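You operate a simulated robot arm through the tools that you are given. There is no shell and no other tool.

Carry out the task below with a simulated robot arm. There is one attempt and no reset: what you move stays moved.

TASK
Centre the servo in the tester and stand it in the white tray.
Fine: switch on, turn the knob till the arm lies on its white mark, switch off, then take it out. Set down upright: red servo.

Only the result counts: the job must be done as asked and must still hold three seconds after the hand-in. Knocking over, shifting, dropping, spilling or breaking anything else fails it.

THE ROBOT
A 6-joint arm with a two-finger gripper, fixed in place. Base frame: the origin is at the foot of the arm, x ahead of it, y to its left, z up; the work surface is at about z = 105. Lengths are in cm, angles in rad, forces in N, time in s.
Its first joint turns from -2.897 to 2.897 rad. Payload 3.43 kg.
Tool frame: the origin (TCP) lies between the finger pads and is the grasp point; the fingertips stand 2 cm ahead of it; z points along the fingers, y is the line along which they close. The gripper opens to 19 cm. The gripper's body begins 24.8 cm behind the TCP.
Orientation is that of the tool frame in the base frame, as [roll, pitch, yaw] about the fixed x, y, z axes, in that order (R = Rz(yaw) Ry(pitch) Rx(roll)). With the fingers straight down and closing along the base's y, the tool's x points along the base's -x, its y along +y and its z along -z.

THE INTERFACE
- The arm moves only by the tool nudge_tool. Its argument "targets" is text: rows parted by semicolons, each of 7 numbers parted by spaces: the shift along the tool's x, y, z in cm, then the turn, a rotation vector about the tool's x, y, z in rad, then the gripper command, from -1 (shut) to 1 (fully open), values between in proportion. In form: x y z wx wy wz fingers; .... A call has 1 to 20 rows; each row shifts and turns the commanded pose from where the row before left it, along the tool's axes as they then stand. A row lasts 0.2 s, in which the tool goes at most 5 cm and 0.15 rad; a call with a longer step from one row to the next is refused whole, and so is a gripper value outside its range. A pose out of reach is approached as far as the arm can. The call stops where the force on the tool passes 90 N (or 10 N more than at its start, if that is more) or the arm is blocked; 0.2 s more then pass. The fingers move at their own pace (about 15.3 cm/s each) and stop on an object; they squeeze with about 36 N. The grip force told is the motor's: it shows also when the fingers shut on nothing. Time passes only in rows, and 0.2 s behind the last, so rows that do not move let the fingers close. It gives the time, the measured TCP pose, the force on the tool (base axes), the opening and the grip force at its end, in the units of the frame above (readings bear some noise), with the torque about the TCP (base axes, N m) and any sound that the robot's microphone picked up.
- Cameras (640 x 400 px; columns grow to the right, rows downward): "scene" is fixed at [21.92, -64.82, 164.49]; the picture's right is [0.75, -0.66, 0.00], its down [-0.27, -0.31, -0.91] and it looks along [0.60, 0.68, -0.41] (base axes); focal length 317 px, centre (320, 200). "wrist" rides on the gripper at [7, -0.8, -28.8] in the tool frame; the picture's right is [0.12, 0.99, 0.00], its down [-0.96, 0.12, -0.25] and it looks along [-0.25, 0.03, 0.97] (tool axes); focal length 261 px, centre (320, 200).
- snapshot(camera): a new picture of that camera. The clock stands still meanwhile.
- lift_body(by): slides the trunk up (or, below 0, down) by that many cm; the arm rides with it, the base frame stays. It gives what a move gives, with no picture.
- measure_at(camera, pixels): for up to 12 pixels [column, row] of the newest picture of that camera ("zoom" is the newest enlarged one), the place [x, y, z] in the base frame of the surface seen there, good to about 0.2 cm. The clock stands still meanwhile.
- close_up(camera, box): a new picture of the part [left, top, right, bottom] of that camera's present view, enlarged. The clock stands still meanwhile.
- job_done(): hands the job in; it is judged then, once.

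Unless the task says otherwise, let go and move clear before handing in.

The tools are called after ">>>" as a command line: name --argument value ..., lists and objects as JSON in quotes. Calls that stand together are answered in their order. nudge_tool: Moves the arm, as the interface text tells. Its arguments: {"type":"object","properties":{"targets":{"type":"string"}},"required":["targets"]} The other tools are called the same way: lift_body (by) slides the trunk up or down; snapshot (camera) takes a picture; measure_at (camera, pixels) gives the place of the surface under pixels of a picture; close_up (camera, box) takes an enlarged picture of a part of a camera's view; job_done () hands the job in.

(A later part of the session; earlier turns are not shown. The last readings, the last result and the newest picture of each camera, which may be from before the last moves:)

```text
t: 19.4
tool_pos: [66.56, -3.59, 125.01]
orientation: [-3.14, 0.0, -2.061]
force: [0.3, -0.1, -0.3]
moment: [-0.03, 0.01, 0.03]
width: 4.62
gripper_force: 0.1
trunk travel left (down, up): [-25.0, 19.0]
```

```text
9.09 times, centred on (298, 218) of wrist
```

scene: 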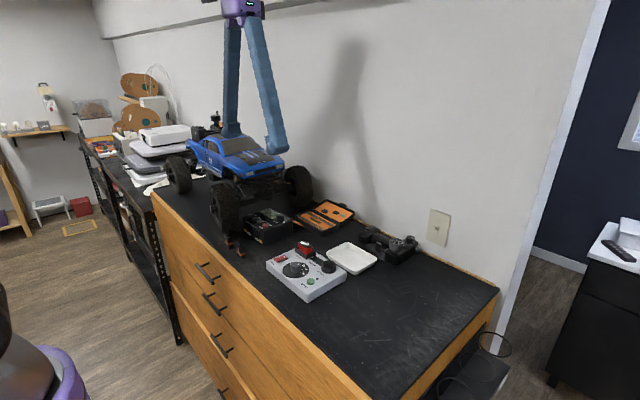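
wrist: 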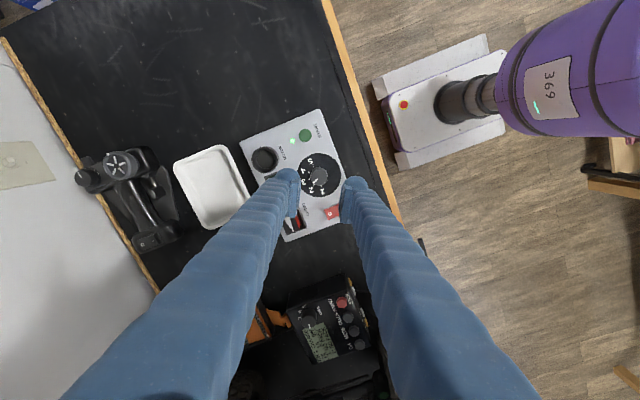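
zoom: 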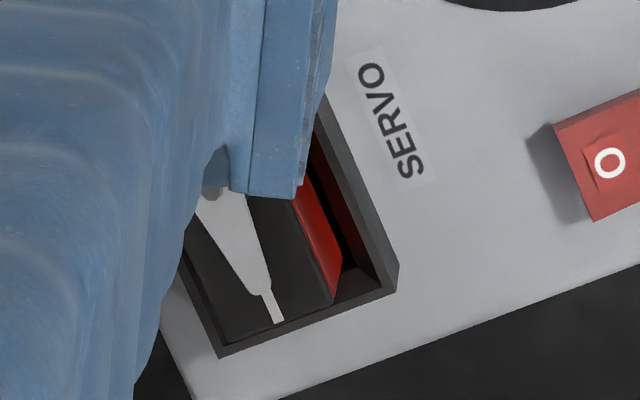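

The 3D fit puts the arm about 3° short of the mark, but noise is of similar size. I'll move over the servo with the fingers wider to get a clean top view.

>>> nudge_tool --targets "-2.6 -1.36 0 0 0 0 0; -2.6 -1.36 0 0 0 0 0; -2.6 -1.36 0 0 0 0 0; 0 0 0 0 0 0 0; 0 0 0 0 0 0 0"

>>> snapshot --camera "wrist"

>>> close_up --camera "wrist" --box '[292, 160, 348, 200]'

```text
t: 20.6
tool_pos: [74.01, 1.32, 124.98]
orientation: [3.139, 0.0, -2.062]
force: [0.6, -0.8, -1.4]
moment: [0.03, 0.05, 0.01]
width: 9.51
gripper_force: 0.1
trunk travel left (down, up): [-25.0, 19.0]
```

```text
taken
```

wrist: 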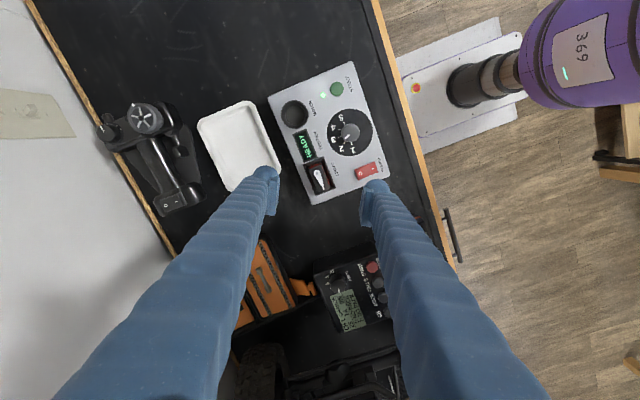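

```text
10.00 times, centred on (320, 180) of wrist
```

zoom: 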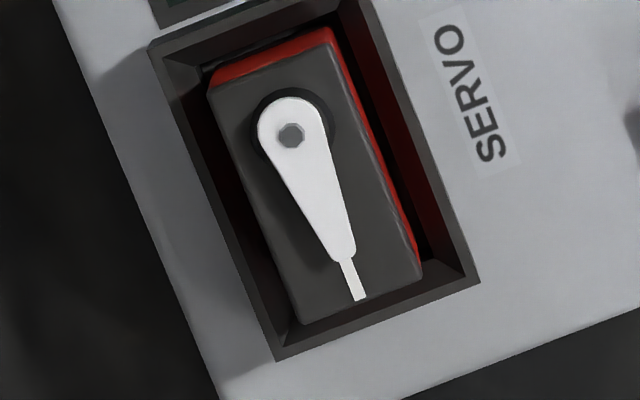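

From this clean top view the arm lies at about 24.4° and the body/mark line at about 21.5° in the picture, so about 3° remains (about 0.08 rad of knob). I'll go back over the knob, re-check the centring just above it, and fine-turn.

>>> nudge_tool --targets "2.6 1.36 0 0 0 0 -0.516; 2.6 1.36 0 0 0 0 -0.516; 2.6 1.36 0 0 0 0 -0.516; 0 0 4 0 0 0 -0.516; 0 0 4 0 0 0 -0.516; 0 0 3 0 0 0 -0.516; 0 0 1.2 0 0 0 -0.516; 0 0 0 0 0 0 -0.516"

>>> close_up --camera "wrist" --box '[278, 160, 362, 216]'

```text
t: 22.4
tool_pos: [66.69, -3.52, 113.0]
orientation: [3.141, -0.001, -2.062]
force: [0.7, 0.2, 0.4]
moment: [-0.04, -0.02, 0.0]
width: 4.61
gripper_force: 0.0
trunk travel left (down, up): [-25.0, 19.0]
```

```text
7.14 times, centred on (320, 188) of wrist
```

zoom: 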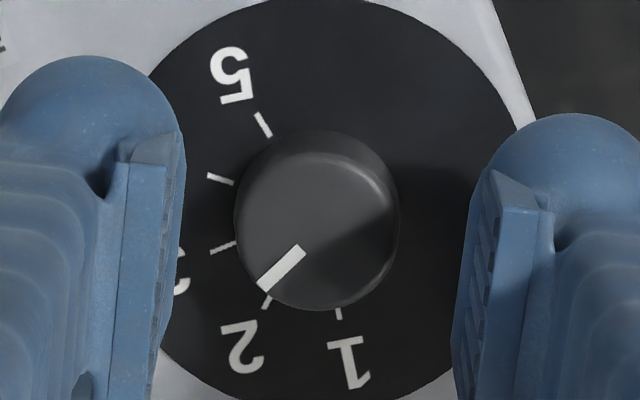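

The knob's centre is now near column 317 versus 321 before, i.e. about 0.07 cm toward the left finger, so I'll shift by that much. Then I'll lower, grip, turn 0.08 rad more, and hold.

>>> nudge_tool --targets "0 -0.07 0 0 0 0 -0.516; 0 0 0.6 0 0 0 -0.516; 0 0 0.6 0 0 0 -0.516; 0 0 0.5 0 0 0 -0.516; 0 0 0.1 0 0 0 -0.516; 0 0 0 0 0 0 -0.6; 0 0 0 0 0 0 -0.66; 0 0 0 0 0 0 -0.69; 0 0 0 0 0 0 -0.71; 0 0 0 0 0 0 -0.73; 0 0 0 0 0 0 -0.76; 0 0 0 0 0 0 -0.8; 0 0 0 0 0 0 -0.8"

>>> close_up --camera "wrist" --box '[278, 160, 362, 216]'

```text
t: 25.2
tool_pos: [66.75, -3.64, 110.99]
orientation: [3.141, 0.001, -2.061]
force: [-2.7, 1.8, 0.6]
moment: [-0.2, 0.05, -0.04]
width: 2.71
gripper_force: 35.9
trunk travel left (down, up): [-25.0, 19.0]
```

```text
7.14 times, centred on (320, 188) of wrist
```

zoom: 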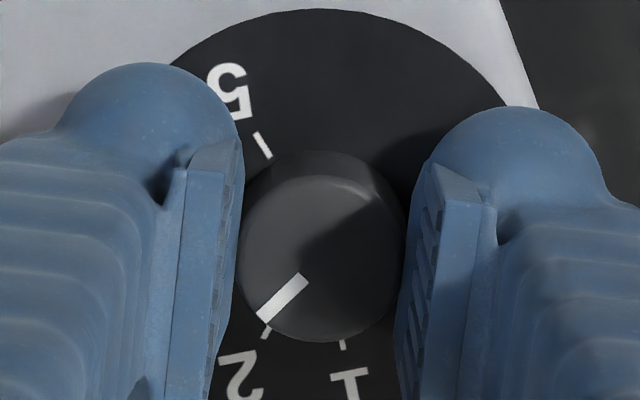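

The knob is gripped again with little side force. I'll turn 0.08 rad further, open in stages, lift, and move over the servo for the same top view.

>>> nudge_tool --targets "0 0 0 0 0 -0.04 -0.8; 0 0 0 0 0 -0.04 -0.8; 0 0 0 0 0 0 -0.8; 0 0 0 0 0 0 -0.74; 0 0 0 0 0 0 -0.7; 0 0 0 0 0 0 -0.6; 0 0 0 0 0 0 -0.516; 0 0 -1 0 0 0 -0.516; 0 0 -2 0 0 0 -0.516; 0 0 -3 0 0 0 -0.516; 0 0 -4 0 0 0 -0.516; 0 0 -4 0 0 0 -0.516; -2.6 -1.36 0 0 0 0 0; -2.6 -1.36 0 0 0 0 0; -2.6 -1.36 0 0 0 0 0; 0 0 0 0 0 0 0; 0 0 0 0 0 0 0"

>>> close_up --camera "wrist" --box '[292, 160, 348, 200]'

>>> close_up --camera "scene" --box '[255, 215, 355, 285]'

```text
t: 28.8
tool_pos: [73.74, 1.97, 124.73]
orientation: [3.139, -0.001, -1.983]
force: [-0.3, -0.8, -0.2]
moment: [0.05, 0.03, 0.02]
width: 9.49
gripper_force: 0.1
trunk travel left (down, up): [-25.0, 19.0]
```

```text
10.00 times, centred on (320, 180) of wrist
```

zoom: 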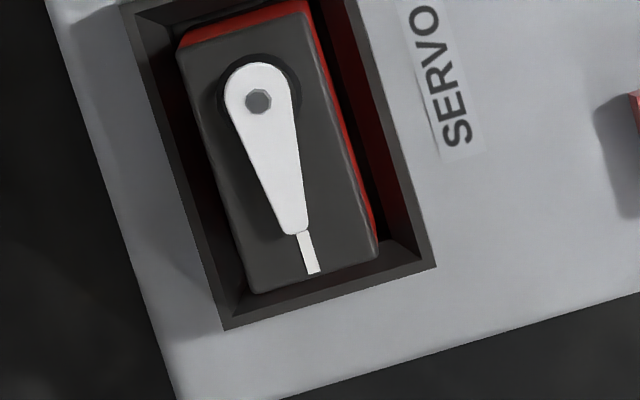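

```text
5.71 times, centred on (305, 250) of scene
```

zoom: 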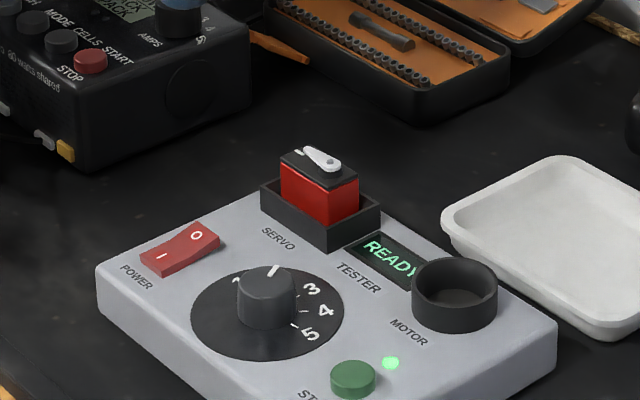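

The arm (16.9–17.4° in the picture) now matches the body/mark line (16.5–16.6°) to within about 1°, so the servo is centred. To switch off, I'll turn the tool so it closes along x with fingers about 7 cm apart, ready to press only the O end with one finger.

>>> nudge_tool --targets "0 0 -2 0 0 -0.1375 -0.263; 0 0 0 0 0 -0.1375 -0.263; 0 0 0 0 0 -0.137 -0.263; 0 2.6 0 0 0 0 -0.263; 0 2.6 0 0 0 0 -0.263; -0.8 2.6 0 0 0 0 -0.263; -0.8 2.6 0 0 0 0 -0.263; 0 0 0 0 0 0 -0.263"

>>> snapshot --camera "wrist"

>>> close_up --camera "scene" --box '[235, 205, 355, 285]'

```text
t: 30.6
tool_pos: [63.35, 3.69, 127.15]
orientation: [3.14, 0.0, -1.567]
force: [0.2, -0.1, 0.0]
moment: [0.01, 0.04, -0.01]
width: 6.98
gripper_force: 0.1
trunk travel left (down, up): [-25.0, 19.0]
```

```text
taken
```

wrist: 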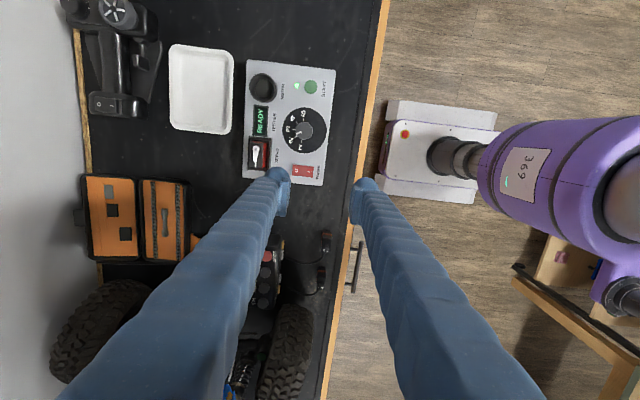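

```text
5.00 times, centred on (295, 245) of scene
```

zoom: 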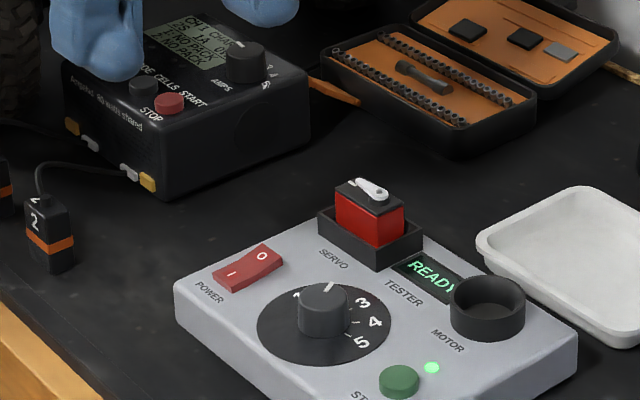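

The rocker is visible at about (302,171) in the wrist view, beside the left finger. I'll measure it again there and the finger's inner face before pressing.

>>> close_up --camera "wrist" --box '[260, 150, 330, 200]'

>>> measure_at --camera "zoom" --pixels '[[300, 180], [320, 190], [340, 190], [360, 190], [380, 190], [400, 190], [420, 190], [440, 190], [460, 190], [370, 170], [370, 220], [300, 200]]'

```text
8.00 times, centred on (295, 175) of wrist
```

zoom: 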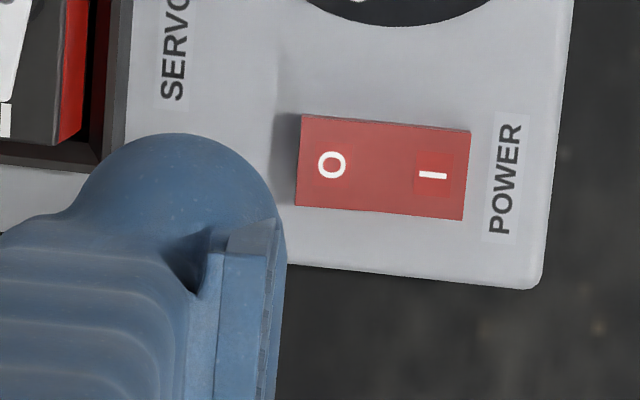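

```text
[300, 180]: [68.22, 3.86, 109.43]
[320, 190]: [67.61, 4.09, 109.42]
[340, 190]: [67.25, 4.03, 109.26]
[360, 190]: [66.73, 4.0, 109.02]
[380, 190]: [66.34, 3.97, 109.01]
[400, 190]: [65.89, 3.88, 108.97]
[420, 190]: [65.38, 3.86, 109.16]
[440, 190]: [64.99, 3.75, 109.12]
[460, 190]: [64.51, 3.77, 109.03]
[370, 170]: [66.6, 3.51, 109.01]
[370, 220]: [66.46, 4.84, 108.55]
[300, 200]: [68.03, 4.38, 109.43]
```

The O end is raised (z≈109.43 at x≈68.2) and the rocker's centre is y≈3.4. I'll shift so the +x finger (inner face at about 66.5) is over the O half only, and descend to z≈112.

>>> nudge_tool --targets "0.15 0.33 0 0 0 0 -0.263; 0 0 4 0 0 0 -0.263; 0 0 4 0 0 0 -0.263; 0 0 4 0 0 0 -0.263; 0 0 2.5 0 0 0 -0.263; 0 0 0.4 0 0 0 -0.263; 0 0 0 0 0 0 -0.263"

>>> close_up --camera "scene" --box '[245, 215, 335, 275]'

>>> close_up --camera "wrist" --box '[240, 150, 340, 212]'

```text
t: 32.2
tool_pos: [62.91, 3.4, 112.14]
orientation: [3.141, 0.0, -1.568]
force: [0.7, -0.2, 0.0]
moment: [0.01, 0.03, 0.0]
width: 6.99
gripper_force: 0.1
trunk travel left (down, up): [-25.0, 19.0]
```

```text
6.67 times, centred on (290, 245) of scene
```

zoom: 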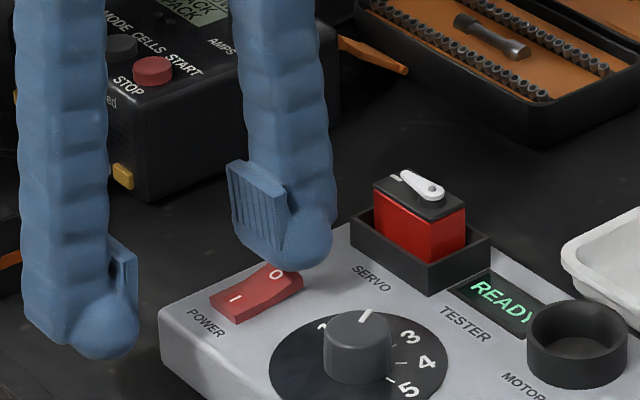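

```text
6.40 times, centred on (290, 181) of wrist
```

zoom: 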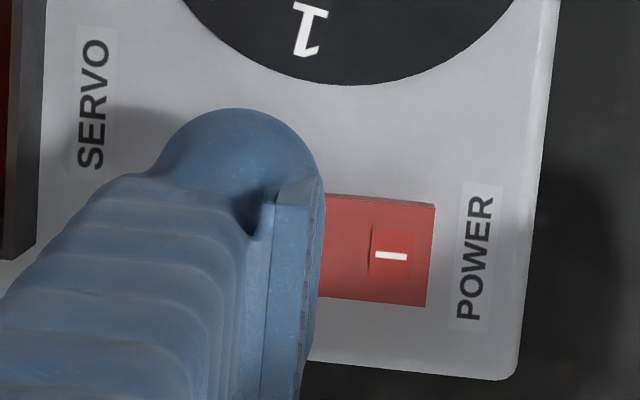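

The right finger stands over the O half, with the I half free, as seen in both views. I'll press down slowly, as before, to about z 111.0.

>>> nudge_tool --targets "0 0 0.2 0 0 0 -0.263; 0 0 0.2 0 0 0 -0.263; 0 0 0.15 0 0 0 -0.263; 0 0 0.15 0 0 0 -0.263; 0 0 0.1 0 0 0 -0.263; 0 0 0.1 0 0 0 -0.263; 0 0 0.1 0 0 0 -0.263; 0 0 0.1 0 0 0 -0.263; 0 0 0 0 0 0 -0.263"

>>> close_up --camera "scene" --box '[245, 215, 335, 275]'

```text
t: 34.2
tool_pos: [62.94, 3.28, 110.95]
orientation: [3.14, -0.001, -1.568]
force: [0.0, -0.6, 0.0]
moment: [-0.05, 0.0, -0.02]
width: 7.01
gripper_force: 0.0
trunk travel left (down, up): [-25.0, 19.0]
```

```text
6.67 times, centred on (290, 245) of scene
```

zoom: 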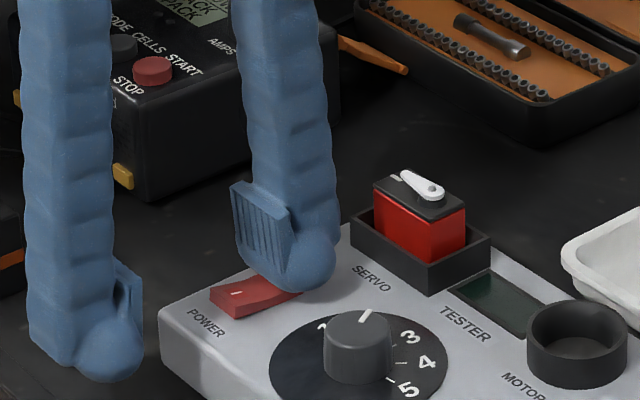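

The display went dark and the rocker tipped to O, so power is off. I'll lift clear and move above the servo, keeping the fingers closing along x.

>>> nudge_tool --targets "0 0 -0.5 0 0 0 -0.263; 0 0 -2 0 0 0 -0.263; 0 0 -4 0 0 0 -0.263; 0 0 -4 0 0 0 -0.263; 0 0 -4 0 0 0 -0.263; 0.5 -2.8 0 0 0 0 -0.263; 0.5 -2.8 0 0 0 0 -0.263; 0.5 -2.8 0 0 0 0 -0.263; 0.5 -2.7 0 0 0 0 -0.263; 0 0 0 0 0 0 -0.263; 0 0 0 0 0 0 -0.263"

>>> close_up --camera "scene" --box '[245, 205, 355, 285]'

>>> close_up --camera "wrist" --box '[292, 160, 348, 200]'

```text
t: 36.6
tool_pos: [74.06, 1.45, 125.43]
orientation: [3.141, -0.001, -1.568]
force: [-0.1, -0.3, 0.1]
moment: [-0.02, -0.01, 0.01]
width: 6.99
gripper_force: 0.2
trunk travel left (down, up): [-25.0, 19.0]
```

```text
5.00 times, centred on (300, 245) of scene
```

zoom: 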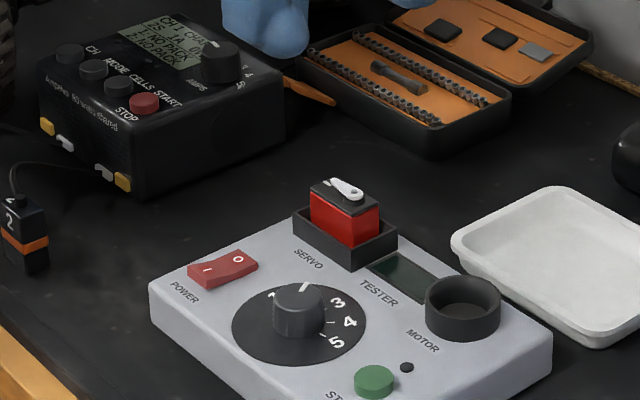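

```text
10.00 times, centred on (320, 180) of wrist
```

zoom: 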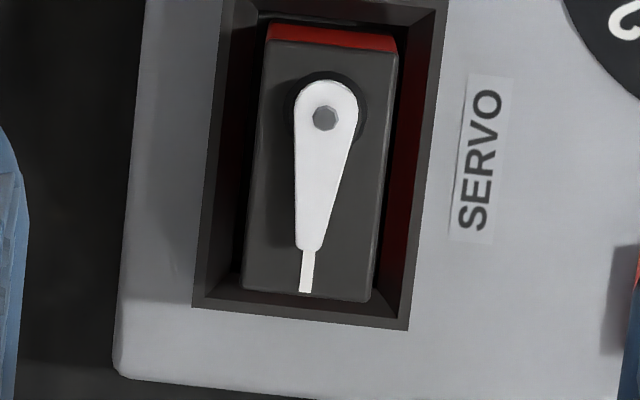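

Power is off ("READY" gone, rocker O side down) and the servo arm still points along the mark. I'll take one tighter zoom to confirm the alignment before lifting the servo out.

>>> close_up --camera "wrist" --box '[304, 162, 336, 192]'

>>> close_up --camera "scene" --box '[302, 236, 328, 254]'

```text
13.33 times, centred on (320, 177) of wrist
```

zoom: 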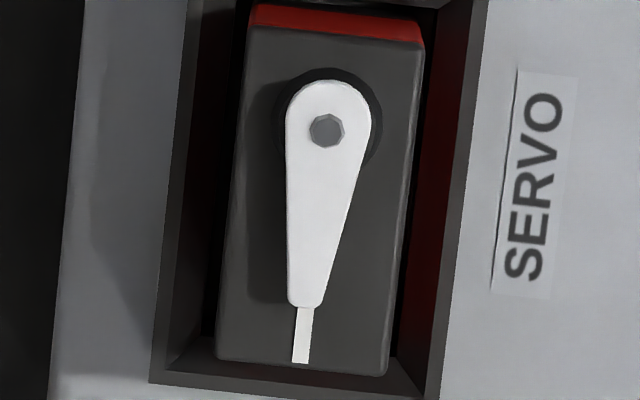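

```text
16.00 times, centred on (315, 245) of scene
```

zoom: 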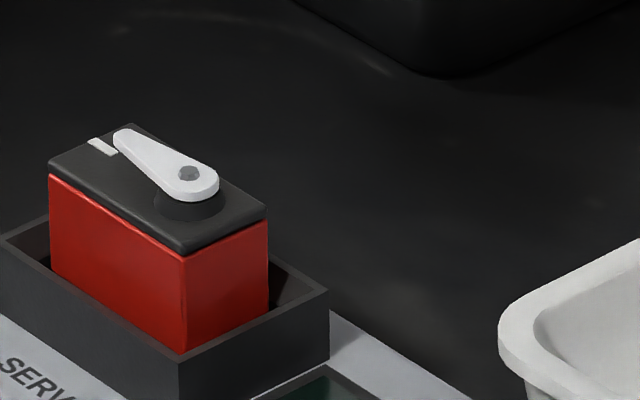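

Hub-to-mark and arm directions agree within about half a degree in both zooms (wrist: −6.6° vs −6.9°; scene slopes 0.60 vs 0.61). Next I'll measure the servo body's edges for the grasp.

>>> close_up --camera "wrist" --box '[304, 162, 336, 192]'

>>> measure_at --camera "zoom" --pixels '[[252, 60], [238, 200], [225, 340], [412, 60], [398, 200], [382, 350], [330, 50], [270, 350], [350, 350], [170, 200], [450, 200], [300, 385]]'

>>> measure_at --camera "zoom" --pixels '[[252, 60], [238, 200], [225, 340], [412, 60], [398, 200], [382, 350], [330, 50], [270, 350], [350, 350], [170, 200], [450, 200], [300, 385]]'

```text
13.33 times, centred on (320, 177) of wrist
```

zoom: 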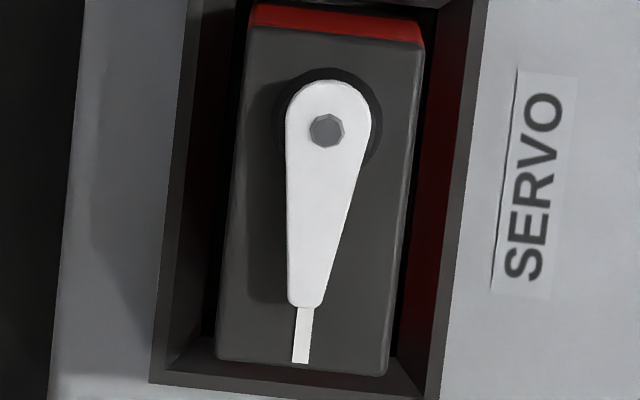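

```text
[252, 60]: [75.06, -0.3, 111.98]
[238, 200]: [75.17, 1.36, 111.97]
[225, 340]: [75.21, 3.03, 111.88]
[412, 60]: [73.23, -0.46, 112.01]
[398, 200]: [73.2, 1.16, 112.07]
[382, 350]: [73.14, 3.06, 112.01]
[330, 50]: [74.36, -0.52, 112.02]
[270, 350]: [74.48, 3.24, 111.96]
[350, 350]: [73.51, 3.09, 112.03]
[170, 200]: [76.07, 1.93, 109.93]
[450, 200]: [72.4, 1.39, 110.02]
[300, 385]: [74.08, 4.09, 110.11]
```

```text
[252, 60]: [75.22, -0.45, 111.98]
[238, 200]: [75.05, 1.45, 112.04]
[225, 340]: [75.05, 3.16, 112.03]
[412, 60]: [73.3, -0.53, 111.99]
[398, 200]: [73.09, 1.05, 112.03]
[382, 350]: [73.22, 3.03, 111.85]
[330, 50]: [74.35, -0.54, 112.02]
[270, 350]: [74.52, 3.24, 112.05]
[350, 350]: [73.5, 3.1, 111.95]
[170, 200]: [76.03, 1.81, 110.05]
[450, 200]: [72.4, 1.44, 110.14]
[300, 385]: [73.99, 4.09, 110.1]
```

The servo body spans x 73.1–75.2 and y −0.75–3.25, top z 112.0, with socket walls up to z≈110.1. I'll centre on (74.16, 1.25), open to 5 cm and descend to z≈115.5 for a centring check.

>>> nudge_tool --targets "0.2 -0.08 0 0 0 0 -0.474; 0 0 4 0 0 0 -0.474; 0 0 4 0 0 0 -0.474; 0 0 2 0 0 0 -0.474; 0 0 0 0 0 0 -0.474; 0 0 0 0 0 0 -0.474"

>>> close_up --camera "wrist" --box '[278, 160, 362, 216]'

>>> close_up --camera "scene" --box '[265, 205, 355, 265]'

```text
t: 38.0
tool_pos: [74.33, 1.3, 115.45]
orientation: [3.141, -0.002, -1.569]
force: [0.2, -0.1, 0.4]
moment: [-0.03, 0.02, -0.02]
width: 5.02
gripper_force: 0.0
trunk travel left (down, up): [-25.0, 19.0]
```

```text
7.14 times, centred on (320, 188) of wrist
```

zoom: 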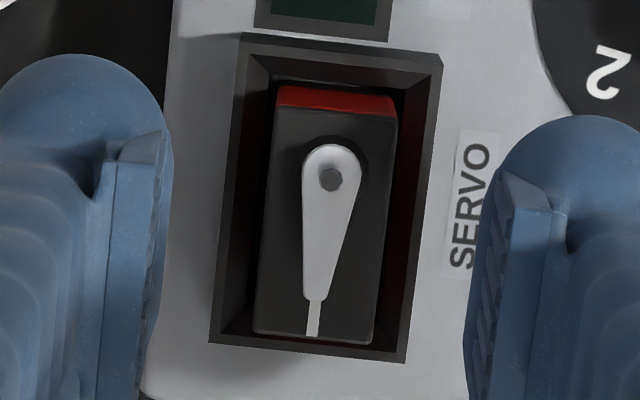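

```text
6.67 times, centred on (310, 235) of scene
```

zoom: 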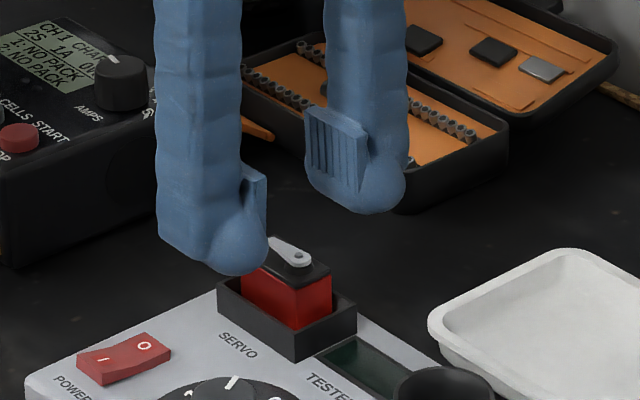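

The servo's centre (325,217) sits about 8 px right of the tool axis (317,217), i.e. 0.15 cm toward −x. I'll correct by 0.14 cm, lower to z≈112.25, and close gently in stages.

>>> nudge_tool --targets "0 0.14 0 0 0 0 -0.474; 0 0 1.2 0 0 0 -0.474; 0 0 1.2 0 0 0 -0.474; 0 0 0.6 0 0 0 -0.474; 0 0 0.24 0 0 0 -0.474; 0 0 0 0 0 0 -0.6; 0 0 0 0 0 0 -0.68; 0 0 0 0 0 0 -0.72; 0 0 0 0 0 0 -0.72"

>>> close_up --camera "wrist" --box '[278, 160, 362, 216]'

>>> close_up --camera "scene" --box '[265, 215, 355, 275]'

```text
t: 40.0
tool_pos: [73.92, 1.16, 112.19]
orientation: [-3.141, 0.0, -1.569]
force: [0.6, -0.9, 0.6]
moment: [-0.02, -0.02, 0.01]
width: 2.66
gripper_force: 0.0
trunk travel left (down, up): [-25.0, 19.0]
```

```text
7.14 times, centred on (320, 188) of wrist
```

zoom: 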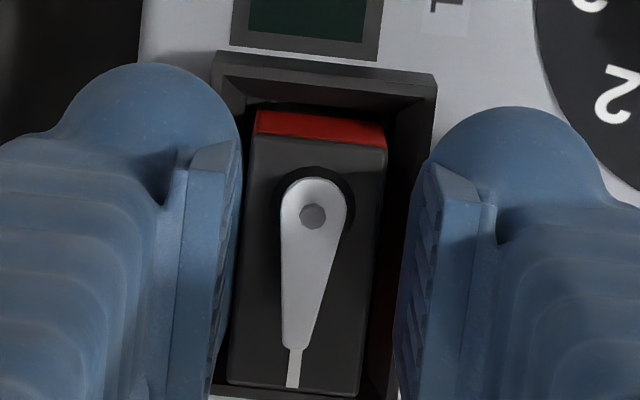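

```text
6.67 times, centred on (310, 245) of scene
```

zoom: 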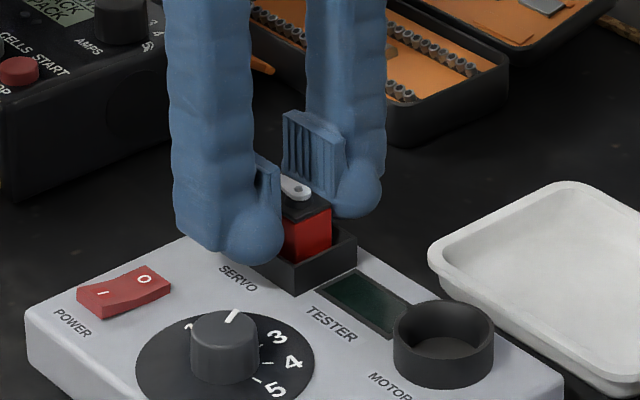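

The left pad is nearly touching the servo while the right has about a 0.4 cm gap, so the tool is now about 0.15 cm too far toward −x. I'll shift back before closing.

>>> nudge_tool --targets "0 -0.07 0 0 0 0 -0.7; 0 -0.07 0 0 0 0 -0.7; 0 0 0 0 0 0 -0.7"

>>> close_up --camera "wrist" --box '[278, 160, 362, 216]'

```text
t: 40.8
tool_pos: [74.11, 1.19, 112.29]
orientation: [3.14, 0.001, -1.569]
force: [0.4, 1.0, 0.1]
moment: [0.0, 0.0, -0.03]
width: 2.85
gripper_force: 0.0
trunk travel left (down, up): [-25.0, 19.0]
```

```text
7.14 times, centred on (320, 188) of wrist
```

zoom: 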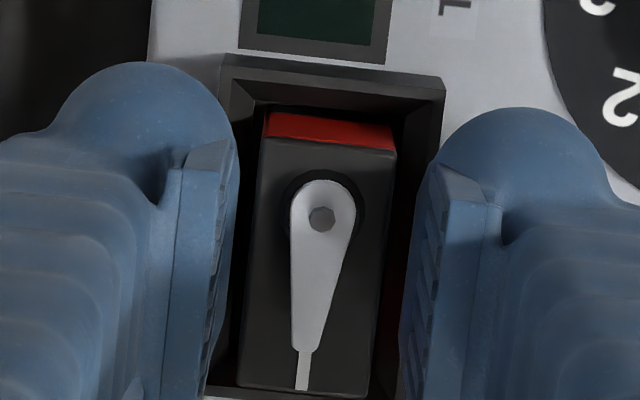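

The servo is now centred between the pads (316 vs axis 317) but its edges are about 1.4° off the pad lines. I'll rotate the tool by that amount and close in stages.

>>> nudge_tool --targets "0 0 0 0 0 -0.024 -0.7; 0 0 0 0 0 0 -0.73; 0 0 0 0 0 0 -0.76; 0 0 0 0 0 0 -0.78; 0 0 0 0 0 0 -0.8; 0 0 0 0 0 0 -0.84; 0 0 0 0 0 0 -0.9; 0 0 0 0 0 0 -0.95"

>>> close_up --camera "wrist" --box '[278, 160, 362, 216]'

>>> close_up --camera "scene" --box '[265, 215, 355, 275]'

```text
t: 42.6
tool_pos: [74.13, 1.15, 112.33]
orientation: [3.139, 0.001, -1.547]
force: [-0.4, 0.3, -0.1]
moment: [-0.02, 0.02, 0.01]
width: 2.06
gripper_force: 36.3
trunk travel left (down, up): [-25.0, 19.0]
```

```text
7.14 times, centred on (320, 188) of wrist
```

zoom: 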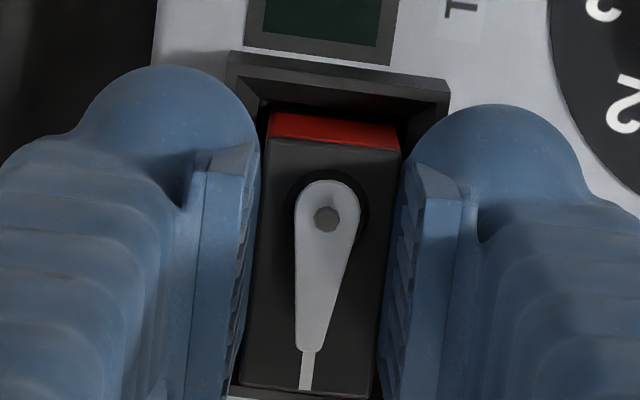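

```text
6.67 times, centred on (310, 245) of scene
```

zoom: 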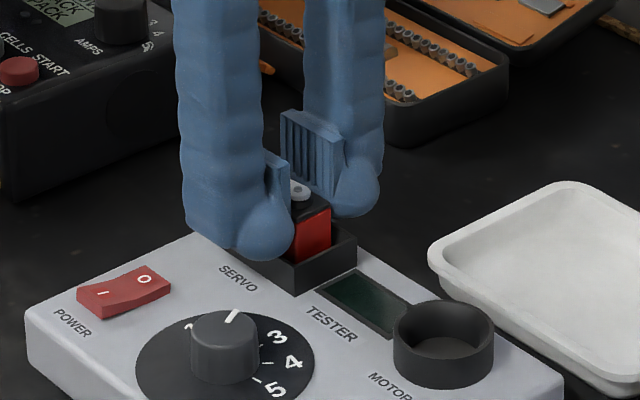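

The servo is gripped firmly (2.06 cm, 36.3 N) with no side load. I'll lift it straight up slowly.

>>> nudge_tool --targets "0 0 -0.2 0 0 0 -0.95; 0 0 -0.3 0 0 0 -0.95; 0 0 -0.5 0 0 0 -0.95; 0 0 -0.6 0 0 0 -0.95; 0 0 -0.8 0 0 0 -0.95; 0 0 -1 0 0 0 -0.95; 0 0 -1 0 0 0 -0.95; 0 0 0 0 0 0 -0.95"

>>> close_up --camera "scene" --box '[265, 205, 355, 265]'

```text
t: 44.4
tool_pos: [74.22, 1.13, 116.75]
orientation: [-3.141, 0.0, -1.547]
force: [-0.2, 0.3, -0.4]
moment: [0.01, -0.01, 0.01]
width: 2.03
gripper_force: 35.5
trunk travel left (down, up): [-25.0, 19.0]
```

```text
6.67 times, centred on (310, 235) of scene
```

zoom: 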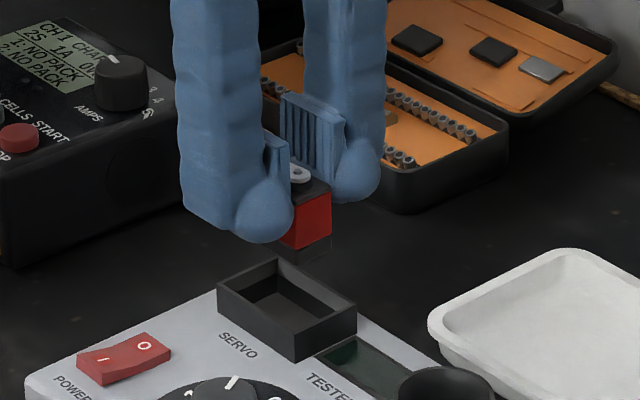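

The servo is out of the socket, hanging at (305,215) in the zoom. I'll lift further and look at its bottom edge to learn its height.

>>> nudge_tool --targets "0 0 -2 0 0 0 -0.95; 0 0 -2.5 0 0 0 -0.95; 0 0 -2 0 0 0 -0.95; 0 0 0 0 0 0 -0.95"

>>> close_up --camera "scene" --box '[285, 205, 335, 240]'

```text
t: 45.4
tool_pos: [74.4, 0.91, 123.25]
orientation: [3.14, 0.0, -1.545]
force: [0.6, -0.1, -0.4]
moment: [0.02, 0.0, 0.0]
width: 2.05
gripper_force: 35.6
trunk travel left (down, up): [-25.0, 19.0]
```

```text
11.43 times, centred on (310, 222) of scene
```

zoom: 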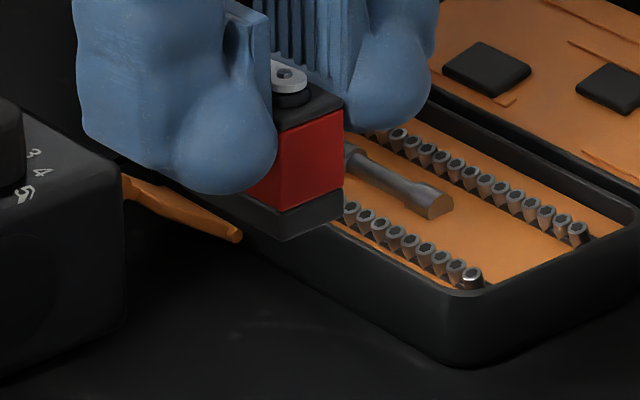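

The servo has a black base below the red section, with its lowest corner near (288,240). I'll measure its top and bottom.

>>> measure_at --camera "zoom" --pixels '[[288, 236], [288, 225], [300, 232], [330, 218], [310, 205], [310, 160], [310, 120], [300, 108], [270, 230], [255, 215], [335, 210], [265, 222]]'

>>> close_up --camera "scene" --box '[320, 235, 390, 285]'

>>> measure_at --camera "zoom" --pixels '[[70, 120], [260, 50], [540, 170], [290, 330], [140, 110], [260, 90], [420, 160], [280, 240], [300, 160], [200, 160], [380, 220], [320, 120]]'

```text
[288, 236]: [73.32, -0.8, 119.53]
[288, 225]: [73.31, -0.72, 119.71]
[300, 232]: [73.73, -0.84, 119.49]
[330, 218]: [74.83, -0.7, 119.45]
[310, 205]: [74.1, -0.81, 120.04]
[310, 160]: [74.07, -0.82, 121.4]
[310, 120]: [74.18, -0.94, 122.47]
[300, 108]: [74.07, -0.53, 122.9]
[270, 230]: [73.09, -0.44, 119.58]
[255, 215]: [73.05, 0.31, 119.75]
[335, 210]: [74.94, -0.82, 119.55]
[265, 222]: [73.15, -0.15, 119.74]
```

```text
8.00 times, centred on (355, 260) of scene
```

zoom: 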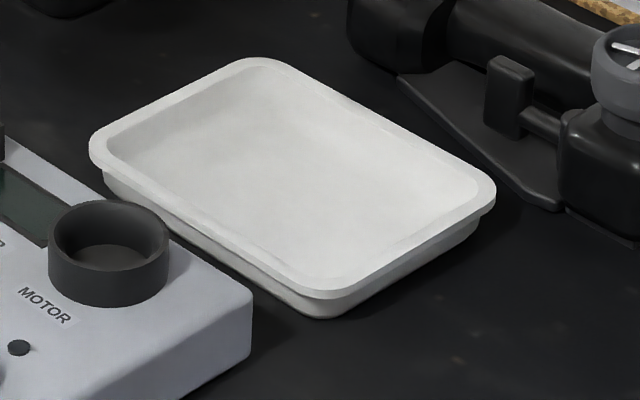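

```text
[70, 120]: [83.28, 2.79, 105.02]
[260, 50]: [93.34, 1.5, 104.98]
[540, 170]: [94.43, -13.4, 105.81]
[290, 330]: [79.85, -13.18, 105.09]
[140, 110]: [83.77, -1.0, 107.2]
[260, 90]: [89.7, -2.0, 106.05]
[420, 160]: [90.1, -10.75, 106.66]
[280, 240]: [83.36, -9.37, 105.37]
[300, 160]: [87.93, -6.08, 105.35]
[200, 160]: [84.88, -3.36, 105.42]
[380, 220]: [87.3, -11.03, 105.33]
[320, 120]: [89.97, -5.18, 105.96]
```

The servo's base is about 3.75 cm below the TCP, and the tray floor is at z≈105.35 with its rim at 107.2. I'll measure the tray's rim to find its centre.

>>> measure_at --camera "zoom" --pixels '[[98, 150], [180, 92], [240, 63], [290, 70], [380, 122], [450, 160], [488, 190], [430, 245], [340, 290], [290, 285], [200, 220], [140, 185]]'

>>> measure_at --camera "zoom" --pixels '[[130, 155], [170, 180], [230, 215], [290, 250], [330, 265], [400, 230], [450, 195], [400, 160], [330, 120], [270, 85], [200, 110], [280, 180]]'

>>> snapshot --camera "wrist"

```text
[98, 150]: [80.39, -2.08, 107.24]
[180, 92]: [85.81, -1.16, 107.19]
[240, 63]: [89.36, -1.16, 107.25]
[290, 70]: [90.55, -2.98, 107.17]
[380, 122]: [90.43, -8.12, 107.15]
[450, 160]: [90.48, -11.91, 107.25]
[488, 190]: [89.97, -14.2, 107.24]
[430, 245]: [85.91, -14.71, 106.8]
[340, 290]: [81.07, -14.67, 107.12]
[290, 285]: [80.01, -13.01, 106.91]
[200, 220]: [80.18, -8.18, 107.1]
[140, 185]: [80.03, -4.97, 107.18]
```

```text
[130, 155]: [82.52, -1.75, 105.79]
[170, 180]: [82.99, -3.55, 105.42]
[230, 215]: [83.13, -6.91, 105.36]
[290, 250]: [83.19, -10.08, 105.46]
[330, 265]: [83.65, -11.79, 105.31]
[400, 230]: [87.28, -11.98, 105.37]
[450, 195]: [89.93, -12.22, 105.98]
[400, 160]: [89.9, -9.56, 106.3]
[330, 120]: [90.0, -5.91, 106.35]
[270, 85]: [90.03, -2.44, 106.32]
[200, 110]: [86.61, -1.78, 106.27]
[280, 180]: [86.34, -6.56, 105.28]
```

```text
taken
```

wrist: 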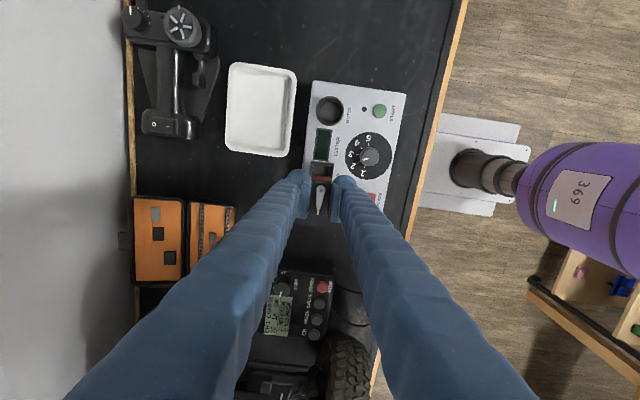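

The tray rim spans x 80.0–90.6 and y −14.8 to −1.1, so its centre is about (85.3, −7.95). I'll turn the held servo 90° back so the fingers close along the tray's long side, away from the rim and radio.

>>> nudge_tool --targets "0 0 -1 0 0 0.13 -0.95; 0 0 0 0 0 0.13 -0.95; 0 0 0 0 0 0.13 -0.95; 0 0 0 0 0 0.13 -0.95; 0 0 0 0 0 0.13 -0.95; 0 0 0 0 0 0.13 -0.95; 0 0 0 0 0 0.13 -0.95; 0 0 0 0 0 0.13 -0.95; 0 0 0 0 0 0.13 -0.95; 0 0 0 0 0 0.13 -0.95; 0 0 0 0 0 0.13 -0.95; 0 0 0 0 0 0.13 -0.95; 0 0 0 0 0 0 -0.95; 0 0 0 0 0 0 -0.95"

>>> snapshot --camera "wrist"

>>> snapshot --camera "scene"

```text
t: 48.4
tool_pos: [74.2, 1.15, 124.15]
orientation: [-3.141, -0.001, -3.106]
force: [-1.6, -0.1, -1.3]
moment: [0.04, -0.06, -0.01]
width: 2.07
gripper_force: 36.5
trunk travel left (down, up): [-25.0, 19.0]
```

```text
taken
```

wrist: 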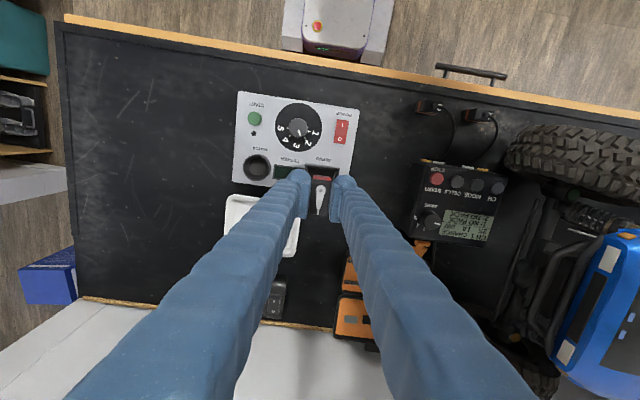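

```text
taken
```

scene: 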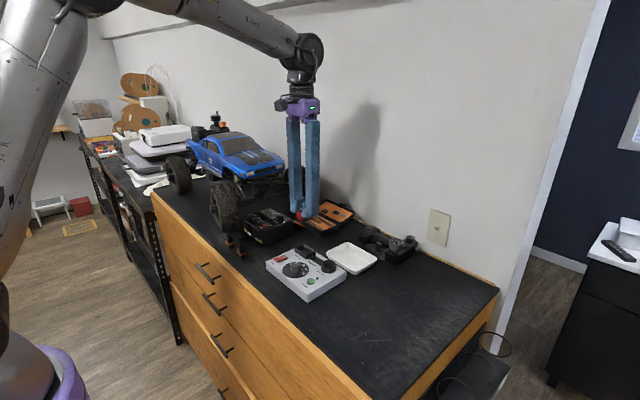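

The servo is held steadily with the tool squared up at (74.2, 1.15, 124.15). I'll carry it over the tray centre and check from the scene camera before lowering.

>>> nudge_tool --targets "-2.154 -1.898 0 0 0 0 -0.95; -2.154 -1.898 0 0 0 0 -0.95; -2.154 -1.898 0 0 0 0 -0.95; -2.154 -1.898 0 0 0 0 -0.95; -2.154 -1.898 0 0 0 0 -0.95; 0 0 0 0 0 0 -0.95; 0 0 3 0 0 0 -0.95; 0 0 3 0 0 0 -0.95; 0 0 3 0 0 0 -0.95; 0 0 0 0 0 0 -0.95; 0 0 0 0 0 0 -0.95"

>>> close_up --camera "scene" --box '[310, 215, 400, 280]'

>>> snapshot --camera "wrist"

```text
t: 50.8
tool_pos: [85.39, -8.0, 115.02]
orientation: [-3.14, -0.002, -3.106]
force: [0.2, -0.1, -1.6]
moment: [0.0, 0.03, -0.01]
width: 2.07
gripper_force: 36.4
trunk travel left (down, up): [-25.0, 19.0]
```

```text
6.15 times, centred on (355, 248) of scene
```

zoom: 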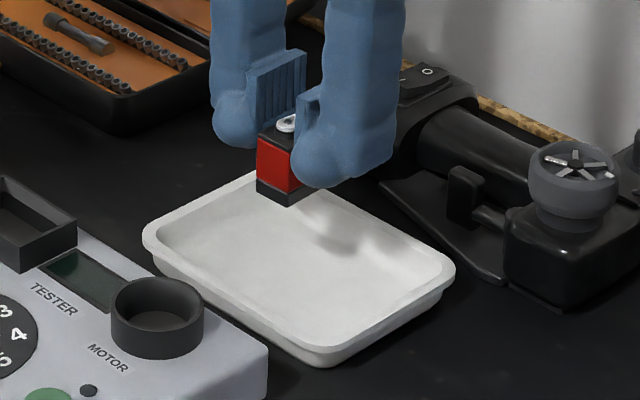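

```text
taken
```

wrist: 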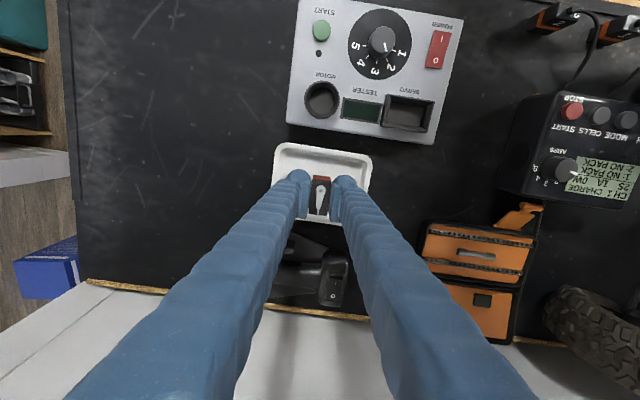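

The servo hangs over the tray's middle, clear of the rim and radio. I'll lower it to just above the floor.

>>> nudge_tool --targets "0 0 1.5 0 0 0 -0.95; 0 0 1.5 0 0 0 -0.95; 0 0 1.2 0 0 0 -0.95; 0 0 0.8 0 0 0 -0.95; 0 0 0.3 0 0 0 -0.95; 0 0 0 0 0 0 -0.95"

>>> close_up --camera "scene" --box '[320, 225, 385, 270]'

>>> measure_at --camera "zoom" --pixels '[[240, 200], [250, 210], [270, 215], [280, 200], [300, 205], [260, 190], [260, 180], [280, 215], [230, 215], [300, 230], [320, 250], [200, 220]]'

```text
t: 52.2
tool_pos: [85.2, -7.96, 110.01]
orientation: [3.141, -0.001, -3.106]
force: [0.1, 0.7, -0.3]
moment: [0.02, -0.04, 0.0]
width: 2.07
gripper_force: 35.7
trunk travel left (down, up): [-25.0, 19.0]
```

```text
8.89 times, centred on (352, 248) of scene
```

zoom: 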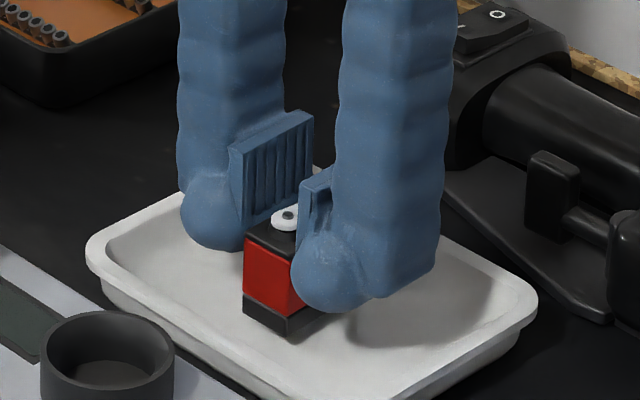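

```text
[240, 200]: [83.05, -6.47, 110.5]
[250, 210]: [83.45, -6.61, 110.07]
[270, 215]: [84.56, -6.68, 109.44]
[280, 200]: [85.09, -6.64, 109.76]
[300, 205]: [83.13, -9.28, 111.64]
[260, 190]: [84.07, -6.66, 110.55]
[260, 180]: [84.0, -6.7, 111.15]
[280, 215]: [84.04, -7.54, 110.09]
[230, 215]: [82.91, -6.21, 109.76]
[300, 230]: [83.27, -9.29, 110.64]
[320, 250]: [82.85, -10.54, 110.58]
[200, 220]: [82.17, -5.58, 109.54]
```

The servo's base corner is near (285,335), close to the tray floor. I'll measure the gap.

>>> measure_at --camera "zoom" --pixels '[[285, 330], [280, 328], [265, 318], [250, 312], [285, 315], [300, 325], [245, 330], [270, 345], [300, 350], [320, 345], [270, 280], [250, 305]]'

```text
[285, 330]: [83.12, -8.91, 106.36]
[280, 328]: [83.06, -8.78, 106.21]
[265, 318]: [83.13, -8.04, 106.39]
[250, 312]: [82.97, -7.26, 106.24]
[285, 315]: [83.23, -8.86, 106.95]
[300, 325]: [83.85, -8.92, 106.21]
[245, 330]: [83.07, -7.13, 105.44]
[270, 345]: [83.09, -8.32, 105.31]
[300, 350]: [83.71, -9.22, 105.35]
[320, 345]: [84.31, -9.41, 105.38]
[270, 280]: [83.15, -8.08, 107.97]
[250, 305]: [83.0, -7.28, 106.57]
```

The gap to the floor is about 0.75 cm. I'll lower in small steps and watch for the contact force.

>>> nudge_tool --targets "0 0 0.15 0 0 0 -0.95; 0 0 0.15 0 0 0 -0.95; 0 0 0.15 0 0 0 -0.95; 0 0 0.1 0 0 0 -0.95; 0 0 0 0 0 0 -0.95"

>>> nudge_tool --targets "0 0 0.07 0 0 0 -0.95; 0 0 0 0 0 0 -0.95"

>>> close_up --camera "scene" --box '[325, 240, 365, 270]'

```text
t: 53.4
tool_pos: [85.24, -7.98, 109.32]
orientation: [3.141, -0.002, -3.106]
force: [-0.4, 0.5, -0.5]
moment: [0.02, -0.01, -0.01]
width: 2.05
gripper_force: 36.2
trunk travel left (down, up): [-25.0, 19.0]
```

```text
t: 54.0
tool_pos: [85.21, -7.99, 109.36]
orientation: [-3.14, 0.001, -3.106]
force: [0.4, 0.2, 2.9]
moment: [0.04, -0.01, 0.02]
width: 2.04
gripper_force: 35.8
trunk travel left (down, up): [-25.0, 19.0]
```

```text
13.33 times, centred on (345, 255) of scene
```

zoom: 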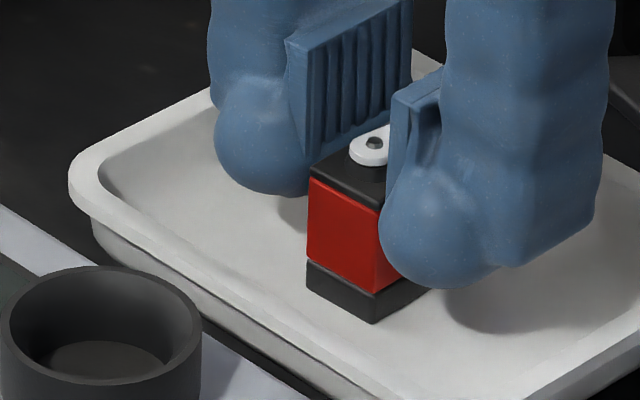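

The vertical force rose to about 2.9 N, so the base seems to be touching the floor. I'll take one more tiny step to confirm.

>>> nudge_tool --targets "0 0 0.04 0 0 0 -0.95; 0 0 0 0 0 0 -0.95"

>>> close_up --camera "wrist" --box '[278, 160, 362, 216]'

```text
t: 54.6
tool_pos: [85.23, -8.1, 109.31]
orientation: [3.141, 0.0, -3.106]
force: [1.4, 1.8, 9.2]
moment: [0.06, 0.0, 0.0]
width: 2.04
gripper_force: 36.2
trunk travel left (down, up): [-25.0, 19.0]
```

```text
7.14 times, centred on (320, 188) of wrist
```

zoom: 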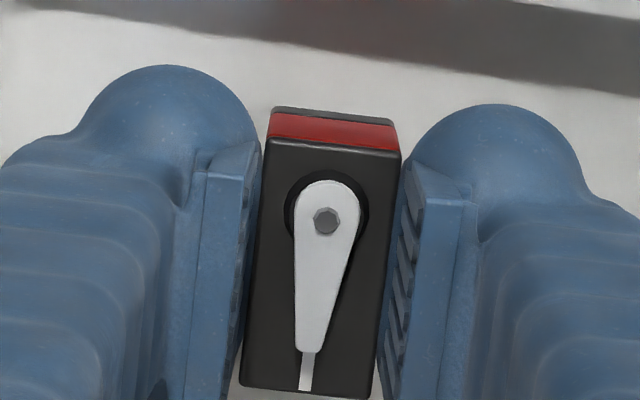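

Contact is confirmed (9 N upward) and the servo stands upright with its arm on the mark. I'll open slowly in stages and then lift straight up.

>>> nudge_tool --targets "0 0 -0.04 0 0 0 -0.95; 0 0 0 0 0 0 -0.82; 0 0 0 0 0 0 -0.78; 0 0 0 0 0 0 -0.76; 0 0 0 0 0 0 -0.73; 0 0 0 0 0 0 -0.68; 0 0 0 0 0 0 -0.6; 0 0 0 0 0 0 -0.56; 0 0 0 0 0 0 -0.56"

>>> close_up --camera "wrist" --box '[278, 160, 362, 216]'

>>> close_up --camera "scene" --box '[325, 235, 375, 270]'

```text
t: 56.6
tool_pos: [85.2, -8.2, 109.38]
orientation: [3.142, -0.003, -3.107]
force: [0.7, 0.4, 0.1]
moment: [-0.01, -0.01, 0.03]
width: 4.16
gripper_force: 0.1
trunk travel left (down, up): [-25.0, 19.0]
```

```text
7.14 times, centred on (320, 188) of wrist
```

zoom: 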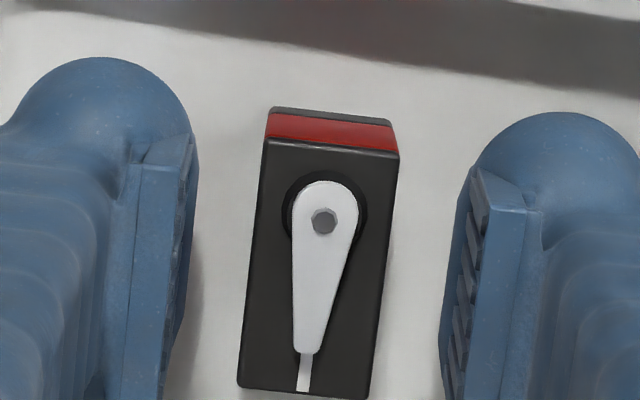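

```text
11.43 times, centred on (350, 252) of scene
```

zoom: 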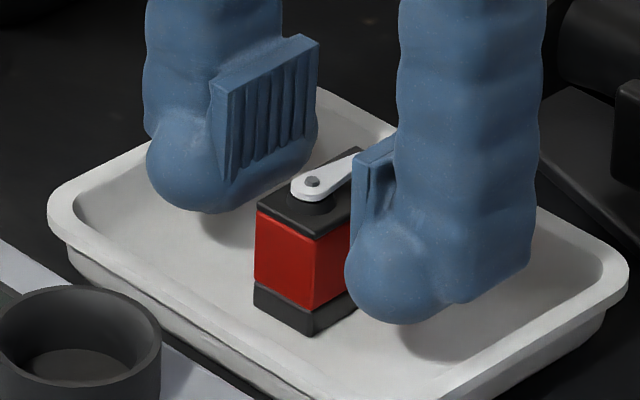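

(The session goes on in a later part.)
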